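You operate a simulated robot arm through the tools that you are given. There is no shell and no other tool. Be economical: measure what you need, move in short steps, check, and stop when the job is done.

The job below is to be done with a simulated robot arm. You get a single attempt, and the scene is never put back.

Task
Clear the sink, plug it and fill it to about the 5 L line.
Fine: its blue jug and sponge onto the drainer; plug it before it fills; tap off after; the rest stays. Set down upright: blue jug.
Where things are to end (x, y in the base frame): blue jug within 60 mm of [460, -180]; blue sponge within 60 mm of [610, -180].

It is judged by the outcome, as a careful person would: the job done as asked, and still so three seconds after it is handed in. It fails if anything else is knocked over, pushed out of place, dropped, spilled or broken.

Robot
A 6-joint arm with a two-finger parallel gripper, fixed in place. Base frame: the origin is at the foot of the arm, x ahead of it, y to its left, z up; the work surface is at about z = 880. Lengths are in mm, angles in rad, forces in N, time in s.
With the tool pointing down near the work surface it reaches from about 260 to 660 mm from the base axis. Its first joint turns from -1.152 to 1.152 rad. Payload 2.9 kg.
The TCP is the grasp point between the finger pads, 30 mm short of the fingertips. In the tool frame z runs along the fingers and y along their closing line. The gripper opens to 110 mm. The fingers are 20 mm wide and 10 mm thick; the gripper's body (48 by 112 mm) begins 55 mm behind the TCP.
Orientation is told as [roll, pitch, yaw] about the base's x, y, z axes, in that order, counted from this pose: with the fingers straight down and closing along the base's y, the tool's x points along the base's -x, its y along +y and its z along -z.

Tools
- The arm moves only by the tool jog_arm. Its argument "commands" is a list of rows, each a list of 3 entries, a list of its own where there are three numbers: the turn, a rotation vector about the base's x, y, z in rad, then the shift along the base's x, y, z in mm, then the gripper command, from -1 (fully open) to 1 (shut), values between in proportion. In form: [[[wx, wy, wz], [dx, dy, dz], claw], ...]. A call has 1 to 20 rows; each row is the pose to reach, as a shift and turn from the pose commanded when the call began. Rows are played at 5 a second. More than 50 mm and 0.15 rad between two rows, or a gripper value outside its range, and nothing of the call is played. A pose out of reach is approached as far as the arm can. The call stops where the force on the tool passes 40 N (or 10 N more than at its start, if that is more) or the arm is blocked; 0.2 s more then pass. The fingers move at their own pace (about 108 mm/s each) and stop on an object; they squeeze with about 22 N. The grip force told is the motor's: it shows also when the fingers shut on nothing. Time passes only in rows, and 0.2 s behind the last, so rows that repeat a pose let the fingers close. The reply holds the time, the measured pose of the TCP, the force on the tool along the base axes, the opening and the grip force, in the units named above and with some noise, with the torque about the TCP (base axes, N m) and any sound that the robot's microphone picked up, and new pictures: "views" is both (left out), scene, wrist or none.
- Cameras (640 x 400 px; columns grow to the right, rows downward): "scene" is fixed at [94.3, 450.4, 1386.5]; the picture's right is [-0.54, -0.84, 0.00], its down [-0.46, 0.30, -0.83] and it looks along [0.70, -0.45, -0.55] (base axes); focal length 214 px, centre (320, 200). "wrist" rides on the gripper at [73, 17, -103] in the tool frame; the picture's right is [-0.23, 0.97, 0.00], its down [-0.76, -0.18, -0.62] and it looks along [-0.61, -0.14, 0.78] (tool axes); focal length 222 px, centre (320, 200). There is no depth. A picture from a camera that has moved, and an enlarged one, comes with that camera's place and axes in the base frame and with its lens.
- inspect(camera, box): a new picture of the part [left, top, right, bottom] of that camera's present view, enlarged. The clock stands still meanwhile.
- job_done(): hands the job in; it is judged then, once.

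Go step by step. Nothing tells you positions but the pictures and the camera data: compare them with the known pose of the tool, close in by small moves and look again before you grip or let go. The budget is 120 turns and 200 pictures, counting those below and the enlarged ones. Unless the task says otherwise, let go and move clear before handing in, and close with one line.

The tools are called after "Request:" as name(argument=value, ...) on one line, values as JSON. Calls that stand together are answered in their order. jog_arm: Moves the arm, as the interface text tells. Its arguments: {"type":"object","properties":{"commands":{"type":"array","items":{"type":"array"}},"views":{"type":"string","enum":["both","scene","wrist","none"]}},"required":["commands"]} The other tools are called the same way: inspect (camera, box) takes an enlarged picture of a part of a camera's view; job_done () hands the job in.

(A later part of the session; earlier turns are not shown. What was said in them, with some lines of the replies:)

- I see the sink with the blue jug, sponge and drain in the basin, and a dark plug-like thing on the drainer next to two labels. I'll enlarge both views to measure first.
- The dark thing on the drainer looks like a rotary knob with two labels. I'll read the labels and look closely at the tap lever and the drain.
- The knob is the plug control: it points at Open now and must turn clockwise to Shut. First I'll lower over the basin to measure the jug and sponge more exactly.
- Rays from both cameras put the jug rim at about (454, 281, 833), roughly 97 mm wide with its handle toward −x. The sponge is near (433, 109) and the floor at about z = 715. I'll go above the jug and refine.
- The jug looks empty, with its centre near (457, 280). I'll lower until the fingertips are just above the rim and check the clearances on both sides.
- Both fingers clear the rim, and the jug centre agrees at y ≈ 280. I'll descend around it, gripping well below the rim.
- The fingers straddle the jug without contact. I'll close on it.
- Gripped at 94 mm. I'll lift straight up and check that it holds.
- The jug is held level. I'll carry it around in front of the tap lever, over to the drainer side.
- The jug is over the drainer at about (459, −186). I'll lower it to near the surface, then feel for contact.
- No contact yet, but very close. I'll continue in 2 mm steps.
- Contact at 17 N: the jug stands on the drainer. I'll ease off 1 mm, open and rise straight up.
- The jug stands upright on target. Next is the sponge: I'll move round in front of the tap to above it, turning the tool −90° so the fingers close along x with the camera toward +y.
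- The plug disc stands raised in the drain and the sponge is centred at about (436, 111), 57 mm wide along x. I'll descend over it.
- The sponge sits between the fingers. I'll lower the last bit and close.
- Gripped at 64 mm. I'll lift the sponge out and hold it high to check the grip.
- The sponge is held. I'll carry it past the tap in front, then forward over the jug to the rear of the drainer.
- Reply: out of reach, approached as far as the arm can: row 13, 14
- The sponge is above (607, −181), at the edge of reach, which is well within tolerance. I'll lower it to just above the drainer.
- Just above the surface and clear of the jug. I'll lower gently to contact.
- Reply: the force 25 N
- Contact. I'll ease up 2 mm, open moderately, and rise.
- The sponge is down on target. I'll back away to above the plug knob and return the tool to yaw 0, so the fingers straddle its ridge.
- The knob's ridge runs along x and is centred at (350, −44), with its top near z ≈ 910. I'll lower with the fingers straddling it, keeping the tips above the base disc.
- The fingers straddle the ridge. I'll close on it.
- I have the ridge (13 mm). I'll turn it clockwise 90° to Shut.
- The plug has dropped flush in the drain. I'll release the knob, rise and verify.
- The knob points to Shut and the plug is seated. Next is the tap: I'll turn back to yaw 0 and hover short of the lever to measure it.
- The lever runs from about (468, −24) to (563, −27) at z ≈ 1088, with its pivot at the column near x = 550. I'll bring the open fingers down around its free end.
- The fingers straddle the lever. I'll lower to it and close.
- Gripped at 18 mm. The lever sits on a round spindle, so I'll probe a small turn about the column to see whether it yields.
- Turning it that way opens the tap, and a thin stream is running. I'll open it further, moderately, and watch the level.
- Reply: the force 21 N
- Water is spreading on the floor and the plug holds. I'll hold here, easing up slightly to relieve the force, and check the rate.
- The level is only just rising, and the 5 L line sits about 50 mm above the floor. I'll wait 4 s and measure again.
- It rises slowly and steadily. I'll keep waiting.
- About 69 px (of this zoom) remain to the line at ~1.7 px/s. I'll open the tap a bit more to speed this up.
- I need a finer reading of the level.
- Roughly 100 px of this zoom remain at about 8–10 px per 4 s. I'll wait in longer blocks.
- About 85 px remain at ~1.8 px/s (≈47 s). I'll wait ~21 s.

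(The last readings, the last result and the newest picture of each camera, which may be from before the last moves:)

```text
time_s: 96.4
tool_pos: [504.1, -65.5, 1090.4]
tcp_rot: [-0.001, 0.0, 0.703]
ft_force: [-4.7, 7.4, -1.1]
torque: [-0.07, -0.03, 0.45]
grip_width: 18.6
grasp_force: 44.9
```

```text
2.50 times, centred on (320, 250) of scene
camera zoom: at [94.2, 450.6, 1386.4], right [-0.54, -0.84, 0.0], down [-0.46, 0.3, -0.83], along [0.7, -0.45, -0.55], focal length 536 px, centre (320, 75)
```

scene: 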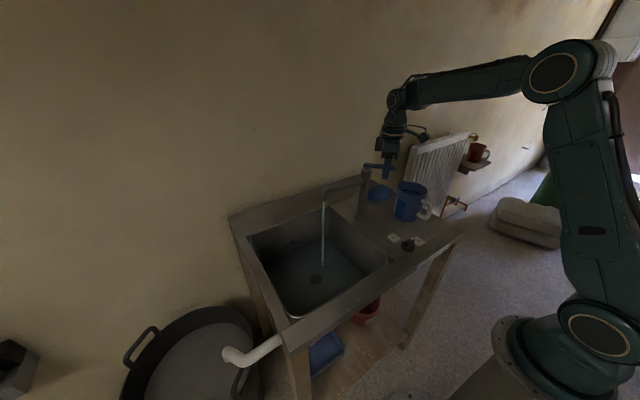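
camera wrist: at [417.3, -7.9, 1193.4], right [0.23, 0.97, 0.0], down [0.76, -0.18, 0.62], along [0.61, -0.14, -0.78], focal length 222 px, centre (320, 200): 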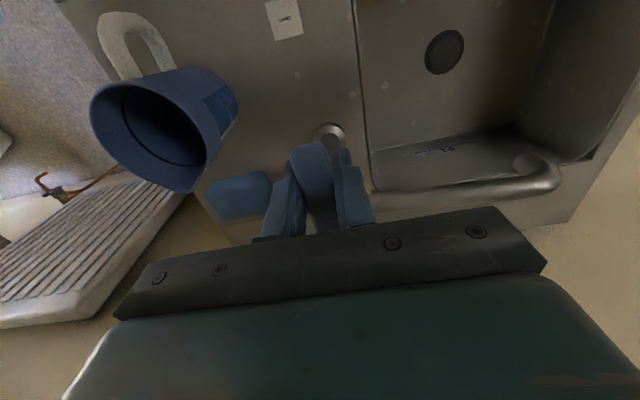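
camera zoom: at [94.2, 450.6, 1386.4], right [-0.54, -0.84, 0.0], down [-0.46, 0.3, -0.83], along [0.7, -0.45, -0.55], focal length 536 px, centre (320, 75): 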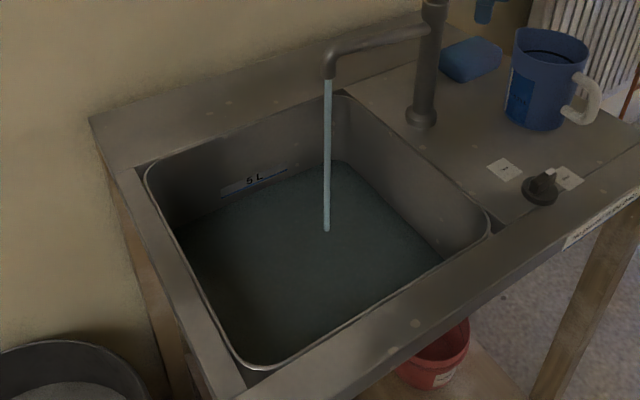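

No leak, and about 58 px remain at 1.6 px/s (≈36 s). I'll wait ~21 s more and re-check.

Request:
jog_arm(commands=[[[0, 0, 0], [0, 0, 0], 1], [[0, 0, 0], [0, 0, 0], 1], [[0, 0, 0], [0, 0, 0], 1], [[0, 0, 0], [0, 0, 0], 1], [[0, 0, 0], [0, 0, 0], 1], [[0, 0, 0], [0, 0, 0], 1], [[0, 0, 0], [0, 0, 0], 1], [[0, 0, 0], [0, 0, 0], 1], [[0, 0, 0], [0, 0, 0], 1], [[0, 0, 0], [0, 0, 0], 1], [[0, 0, 0], [0, 0, 0], 1], [[0, 0, 0], [0, 0, 0], 1], [[0, 0, 0], [0, 0, 0], 1], [[0, 0, 0], [0, 0, 0], 1], [[0, 0, 0], [0, 0, 0], 1], [[0, 0, 0], [0, 0, 0], 1], [[0, 0, 0], [0, 0, 0], 1], [[0, 0, 0], [0, 0, 0], 1], [[0, 0, 0], [0, 0, 0], 1], [[0, 0, 0], [0, 0, 0], 1]], views="none")

Request:
jog_arm(commands=[[[0, 0, 0], [0, 0, 0], 1], [[0, 0, 0], [0, 0, 0], 1], [[0, 0, 0], [0, 0, 0], 1], [[0, 0, 0], [0, 0, 0], 1], [[0, 0, 0], [0, 0, 0], 1], [[0, 0, 0], [0, 0, 0], 1], [[0, 0, 0], [0, 0, 0], 1], [[0, 0, 0], [0, 0, 0], 1], [[0, 0, 0], [0, 0, 0], 1], [[0, 0, 0], [0, 0, 0], 1], [[0, 0, 0], [0, 0, 0], 1], [[0, 0, 0], [0, 0, 0], 1], [[0, 0, 0], [0, 0, 0], 1], [[0, 0, 0], [0, 0, 0], 1], [[0, 0, 0], [0, 0, 0], 1], [[0, 0, 0], [0, 0, 0], 1], [[0, 0, 0], [0, 0, 0], 1], [[0, 0, 0], [0, 0, 0], 1], [[0, 0, 0], [0, 0, 0], 1], [[0, 0, 0], [0, 0, 0], 1]], views="none")

Request:
jog_arm(commands=[[[0, 0, 0], [0, 0, 0], 1], [[0, 0, 0], [0, 0, 0], 1], [[0, 0, 0], [0, 0, 0], 1], [[0, 0, 0], [0, 0, 0], 1], [[0, 0, 0], [0, 0, 0], 1], [[0, 0, 0], [0, 0, 0], 1], [[0, 0, 0], [0, 0, 0], 1], [[0, 0, 0], [0, 0, 0], 1], [[0, 0, 0], [0, 0, 0], 1], [[0, 0, 0], [0, 0, 0], 1], [[0, 0, 0], [0, 0, 0], 1], [[0, 0, 0], [0, 0, 0], 1], [[0, 0, 0], [0, 0, 0], 1], [[0, 0, 0], [0, 0, 0], 1], [[0, 0, 0], [0, 0, 0], 1], [[0, 0, 0], [0, 0, 0], 1], [[0, 0, 0], [0, 0, 0], 1], [[0, 0, 0], [0, 0, 0], 1], [[0, 0, 0], [0, 0, 0], 1], [[0, 0, 0], [0, 0, 0], 1]], views="none")

Request:
jog_arm(commands=[[[0, 0, 0], [0, 0, 0], 1], [[0, 0, 0], [0, 0, 0], 1], [[0, 0, 0], [0, 0, 0], 1], [[0, 0, 0], [0, 0, 0], 1], [[0, 0, 0], [0, 0, 0], 1], [[0, 0, 0], [0, 0, 0], 1], [[0, 0, 0], [0, 0, 0], 1], [[0, 0, 0], [0, 0, 0], 1], [[0, 0, 0], [0, 0, 0], 1], [[0, 0, 0], [0, 0, 0], 1], [[0, 0, 0], [0, 0, 0], 1], [[0, 0, 0], [0, 0, 0], 1], [[0, 0, 0], [0, 0, 0], 1], [[0, 0, 0], [0, 0, 0], 1], [[0, 0, 0], [0, 0, 0], 1], [[0, 0, 0], [0, 0, 0], 1], [[0, 0, 0], [0, 0, 0], 1], [[0, 0, 0], [0, 0, 0], 1], [[0, 0, 0], [0, 0, 0], 1], [[0, 0, 0], [0, 0, 0], 1]], views="none")

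Request:
jog_arm(commands=[[[0, 0, 0], [0, 0, 0], 1], [[0, 0, 0], [0, 0, 0], 1], [[0, 0, 0], [0, 0, 0], 1], [[0, 0, 0], [0, 0, 0], 1], [[0, 0, 0], [0, 0, 0], 1], [[0, 0, 0], [0, 0, 0], 1], [[0, 0, 0], [0, 0, 0], 1], [[0, 0, 0], [0, 0, 0], 1], [[0, 0, 0], [0, 0, 0], 1], [[0, 0, 0], [0, 0, 0], 1], [[0, 0, 0], [0, 0, 0], 1], [[0, 0, 0], [0, 0, 0], 1], [[0, 0, 0], [0, 0, 0], 1], [[0, 0, 0], [0, 0, 0], 1], [[0, 0, 0], [0, 0, 0], 1], [[0, 0, 0], [0, 0, 0], 1], [[0, 0, 0], [0, 0, 0], 1], [[0, 0, 0], [0, 0, 0], 1], [[0, 0, 0], [0, 0, 0], 1], [[0, 0, 0], [0, 0, 0], 1]], views="none")

Request:
inspect(camera="scene", box=[290, 230, 322, 250])

```text
time_s: 100.6
tool_pos: [503.0, -64.8, 1091.8]
tcp_rot: [-0.001, -0.003, 0.7]
ft_force: [-4.1, 6.6, -1.2]
torque: [-0.06, 0.0, 0.48]
grip_width: 18.5
grasp_force: 44.2
```

```text
time_s: 104.8
tool_pos: [502.5, -66.0, 1091.0]
tcp_rot: [0.002, -0.002, 0.7]
ft_force: [-5.0, 6.7, -1.2]
torque: [-0.01, -0.02, 0.47]
grip_width: 18.4
grasp_force: 45.2
```

```text
time_s: 109.0
tool_pos: [503.2, -64.8, 1090.6]
tcp_rot: [0.0, -0.001, 0.701]
ft_force: [-4.1, 6.1, 0.3]
torque: [-0.07, -0.02, 0.48]
grip_width: 18.4
grasp_force: 45.0
```

```text
time_s: 113.2
tool_pos: [503.2, -65.2, 1091.2]
tcp_rot: [-0.001, -0.002, 0.699]
ft_force: [-4.5, 6.1, -0.4]
torque: [-0.03, -0.02, 0.47]
grip_width: 18.4
grasp_force: 44.9
```

```text
time_s: 117.4
tool_pos: [503.7, -65.3, 1090.7]
tcp_rot: [0.0, -0.002, 0.7]
ft_force: [-4.3, 6.5, -0.6]
torque: [-0.04, -0.02, 0.46]
grip_width: 18.5
grasp_force: 44.8
```

```text
16.00 times, centred on (306, 240) of scene
camera zoom: at [94.2, 450.5, 1386.4], right [-0.54, -0.84, 0.0], down [-0.46, 0.3, -0.83], along [0.7, -0.45, -0.55], focal length 3432 px, centre (544, -440)
```

zoom: 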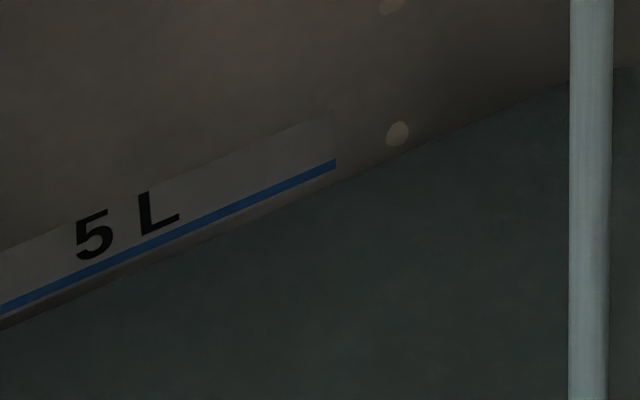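

Only ~18 px to go (≈9.5 s). I'll wait 8 s and then shut.

Request:
jog_arm(commands=[[[0, 0, 0], [0, 0, 0], 1], [[0, 0, 0], [0, 0, 0], 1], [[0, 0, 0], [0, 0, 0], 1], [[0, 0, 0], [0, 0, 0], 1], [[0, 0, 0], [0, 0, 0], 1], [[0, 0, 0], [0, 0, 0], 1], [[0, 0, 0], [0, 0, 0], 1], [[0, 0, 0], [0, 0, 0], 1], [[0, 0, 0], [0, 0, 0], 1], [[0, 0, 0], [0, 0, 0], 1], [[0, 0, 0], [0, 0, 0], 1], [[0, 0, 0], [0, 0, 0], 1], [[0, 0, 0], [0, 0, 0], 1], [[0, 0, 0], [0, 0, 0], 1], [[0, 0, 0], [0, 0, 0], 1], [[0, 0, 0], [0, 0, 0], 1], [[0, 0, 0], [0, 0, 0], 1], [[0, 0, 0], [0, 0, 0], 1], [[0, 0, 0], [0, 0, 0], 1], [[0, 0, 0], [0, 0, 0], 1]], views="none")

Request:
jog_arm(commands=[[[0, 0, 0], [0, 0, 0], 1], [[0, 0, 0], [0, 0, 0], 1], [[0, 0, 0], [0, 0, 0], 1], [[0, 0, 0], [0, 0, 0], 1], [[0, 0, 0], [0, 0, 0], 1], [[0, 0, 0], [0, 0, 0], 1], [[0, 0, 0], [0, 0, 0], 1], [[0, 0, 0], [0, 0, 0], 1], [[0, 0, 0], [0, 0, 0], 1], [[0, 0, 0], [0, 0, 0], 1], [[0, 0, 0], [0, 0, 0], 1], [[0, 0, 0], [0, 0, 0], 1], [[0, 0, 0], [0, 0, 0], 1], [[0, 0, 0], [0, 0, 0], 1], [[0, 0, 0], [0, 0, 0], 1], [[0, 0, 0], [0, 0, 0], 1], [[0, 0, 0], [0, 0, 0], 1]], views="none")

Request:
inspect(camera="scene", box=[290, 230, 322, 250])

```text
time_s: 121.6
tool_pos: [504.4, -65.5, 1091.1]
tcp_rot: [0.0, -0.002, 0.7]
ft_force: [-5.9, 6.6, -0.6]
torque: [-0.03, -0.04, 0.42]
grip_width: 18.5
grasp_force: 45.3
```

```text
time_s: 125.2
tool_pos: [503.0, -65.5, 1091.0]
tcp_rot: [-0.001, -0.001, 0.699]
ft_force: [-4.6, 5.9, -0.7]
torque: [-0.03, -0.06, 0.5]
grip_width: 18.3
grasp_force: 44.9
```

```text
16.00 times, centred on (306, 240) of scene
camera zoom: at [94.2, 450.5, 1386.4], right [-0.54, -0.84, 0.0], down [-0.46, 0.3, -0.83], along [0.7, -0.45, -0.55], focal length 3432 px, centre (544, -440)
```

zoom: 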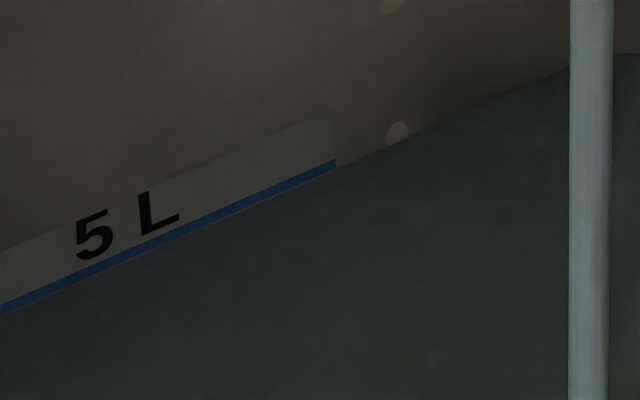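

The water touches the bottom of the blue line. I'll shut the tap now by reversing the arc.

Request:
jog_arm(commands=[[[0, 0, -0.12], [-4.3, 5.8, 0], 1], [[0, 0, -0.24], [-8, 12.3, -0.2], 1], [[0, 0, -0.36], [-11, 19.2, -0.3], 1], [[0, 0, -0.48], [-13.1, 26.4, -0.4], 1], [[0, 0, -0.6], [-14.3, 33.7, -0.5], 1], [[0, 0, -0.7], [-14.6, 39.9, -0.5], 1], [[0, 0, -0.71], [-14.6, 40.5, -0.5], 1], [[0, 0, -0.71], [-14.6, 40.5, -0.5], 1]], views="scene")

Request:
inspect(camera="scene", box=[260, 150, 400, 270])

Request:
inspect(camera="scene", box=[290, 230, 322, 250])

```text
time_s: 127.0
tool_pos: [488.5, -25.6, 1090.4]
tcp_rot: [-0.002, -0.003, -0.012]
ft_force: [-17.3, 0.5, 13.7]
torque: [-0.04, -0.12, 0.24]
grip_width: 18.5
grasp_force: 44.9
```

scene: 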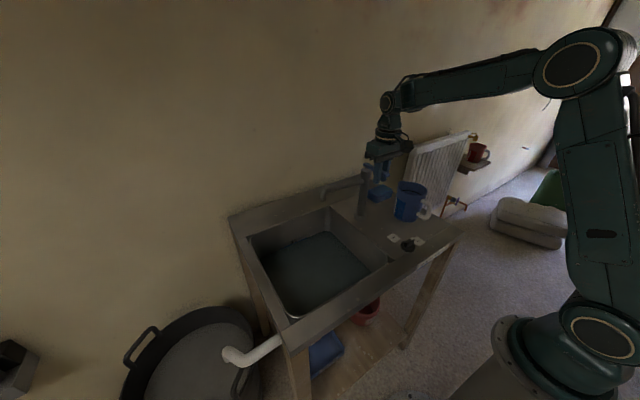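

```text
3.33 times, centred on (330, 210) of scene
camera zoom: at [93.6, 450.4, 1386.5], right [-0.54, -0.84, 0.0], down [-0.46, 0.3, -0.83], along [0.7, -0.45, -0.55], focal length 715 px, centre (287, 167)
```

zoom: 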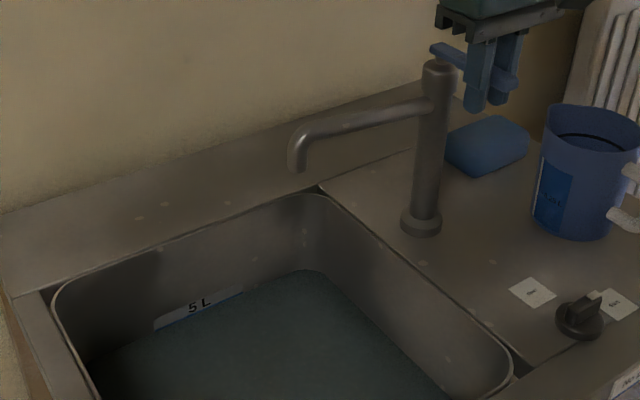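

```text
16.00 times, centred on (306, 240) of scene
camera zoom: at [93.6, 450.4, 1386.5], right [-0.54, -0.84, 0.0], down [-0.46, 0.3, -0.83], along [0.7, -0.45, -0.55], focal length 3432 px, centre (544, -440)
```

zoom: 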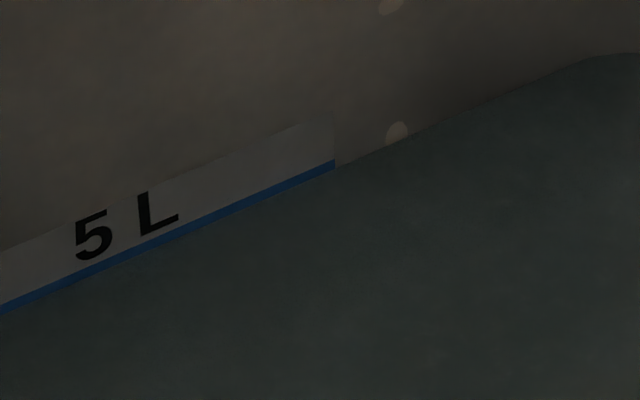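

The stream has stopped with the level on the 5 L line. I'll ease off, open the fingers, rise clear and back away.

Request:
jog_arm(commands=[[[0, 0, 0], [1.5, 0, 0.5], 1], [[0, 0, 0], [1.5, 0, 0.5], 0.2], [[0, 0, 0], [1.5, 0, 0.5], 0.1], [[0, 0, 0], [1.5, 0, 30], 0.1], [[0, 0, 0], [1.5, 0, 75], 0.1], [[0, 0, 0], [-20, 0, 110], 0.1], [[0, 0, 0], [-60, 0, 130], 0.1], [[0, 0, 0], [-100, 0, 140], 0.1], [[0, 0, 0], [-120, 0, 150], 0.1], [[0, 0, 0], [-120, 0, 150], 0.1], [[0, 0, 0], [-120, 0, 150], 0.1], [[0, 0, 0], [-120, 0, 150], 0.1]], views="both")

Request:
inspect(camera="scene", box=[260, 150, 440, 290])

Request:
inspect(camera="scene", box=[290, 230, 322, 250])

```text
time_s: 129.6
tool_pos: [368.9, -24.4, 1239.3]
tcp_rot: [-0.001, 0.0, -0.011]
ft_force: [0.5, -0.6, -0.2]
torque: [-0.06, -0.01, 0.03]
grip_width: 49.5
grasp_force: 0.1
camera wrist: at [297.0, -6.7, 1342.8], right [0.24, 0.97, 0.0], down [0.76, -0.19, 0.62], along [0.61, -0.15, -0.78], focal length 222 px, centre (320, 200)
```

scene: 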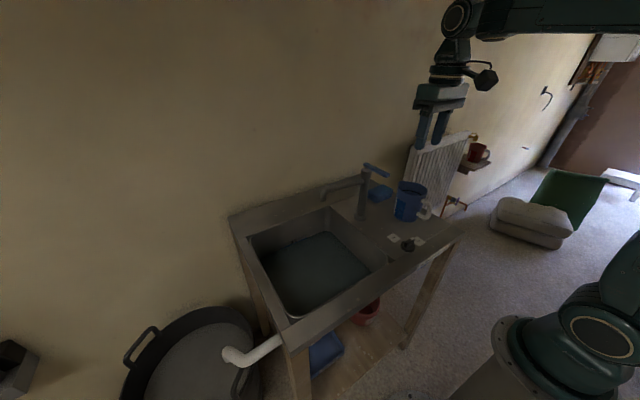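
wrist: 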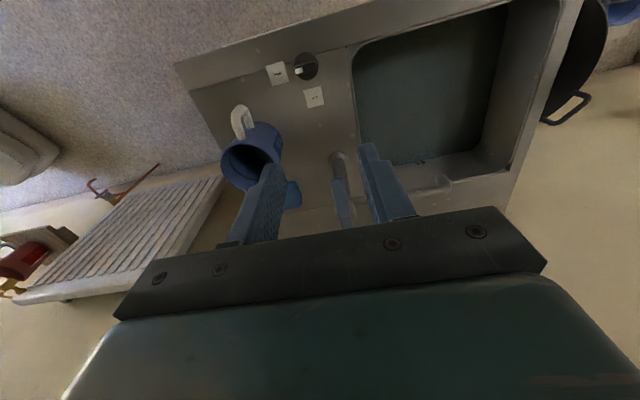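

```text
2.86 times, centred on (350, 220) of scene
camera zoom: at [94.3, 450.4, 1386.5], right [-0.54, -0.84, 0.0], down [-0.46, 0.3, -0.83], along [0.7, -0.45, -0.55], focal length 613 px, centre (234, 143)
```

zoom: 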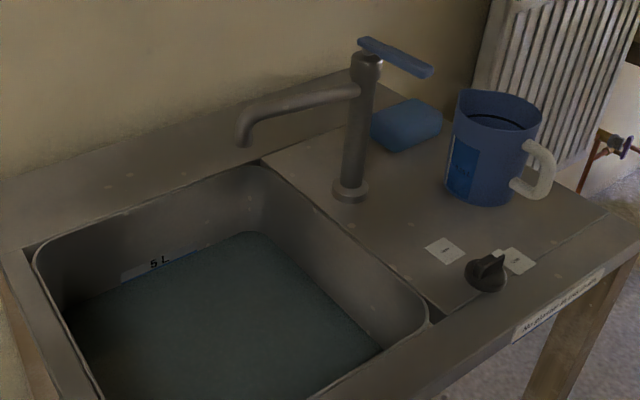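

```text
16.00 times, centred on (306, 240) of scene
camera zoom: at [94.3, 450.4, 1386.5], right [-0.54, -0.84, 0.0], down [-0.46, 0.3, -0.83], along [0.7, -0.45, -0.55], focal length 3432 px, centre (544, -440)
```

zoom: 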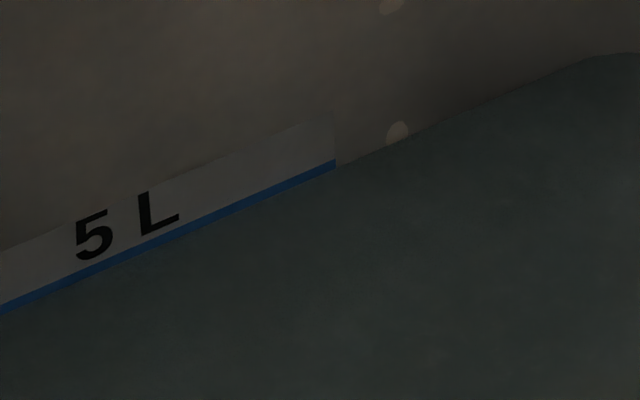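

The tap is off, the water is steady at the 5 L line, the plug is shut, the jug and sponge are on the drainer, and the arm is clear. I'm handing in.

Request:
job_done()

```text
The job is handed in.
```

The sink is cleared, plugged and filled to the 5 L line with the tap off; the jug stands upright on the drainer near (460, −180) and the sponge lies near (607, −181).
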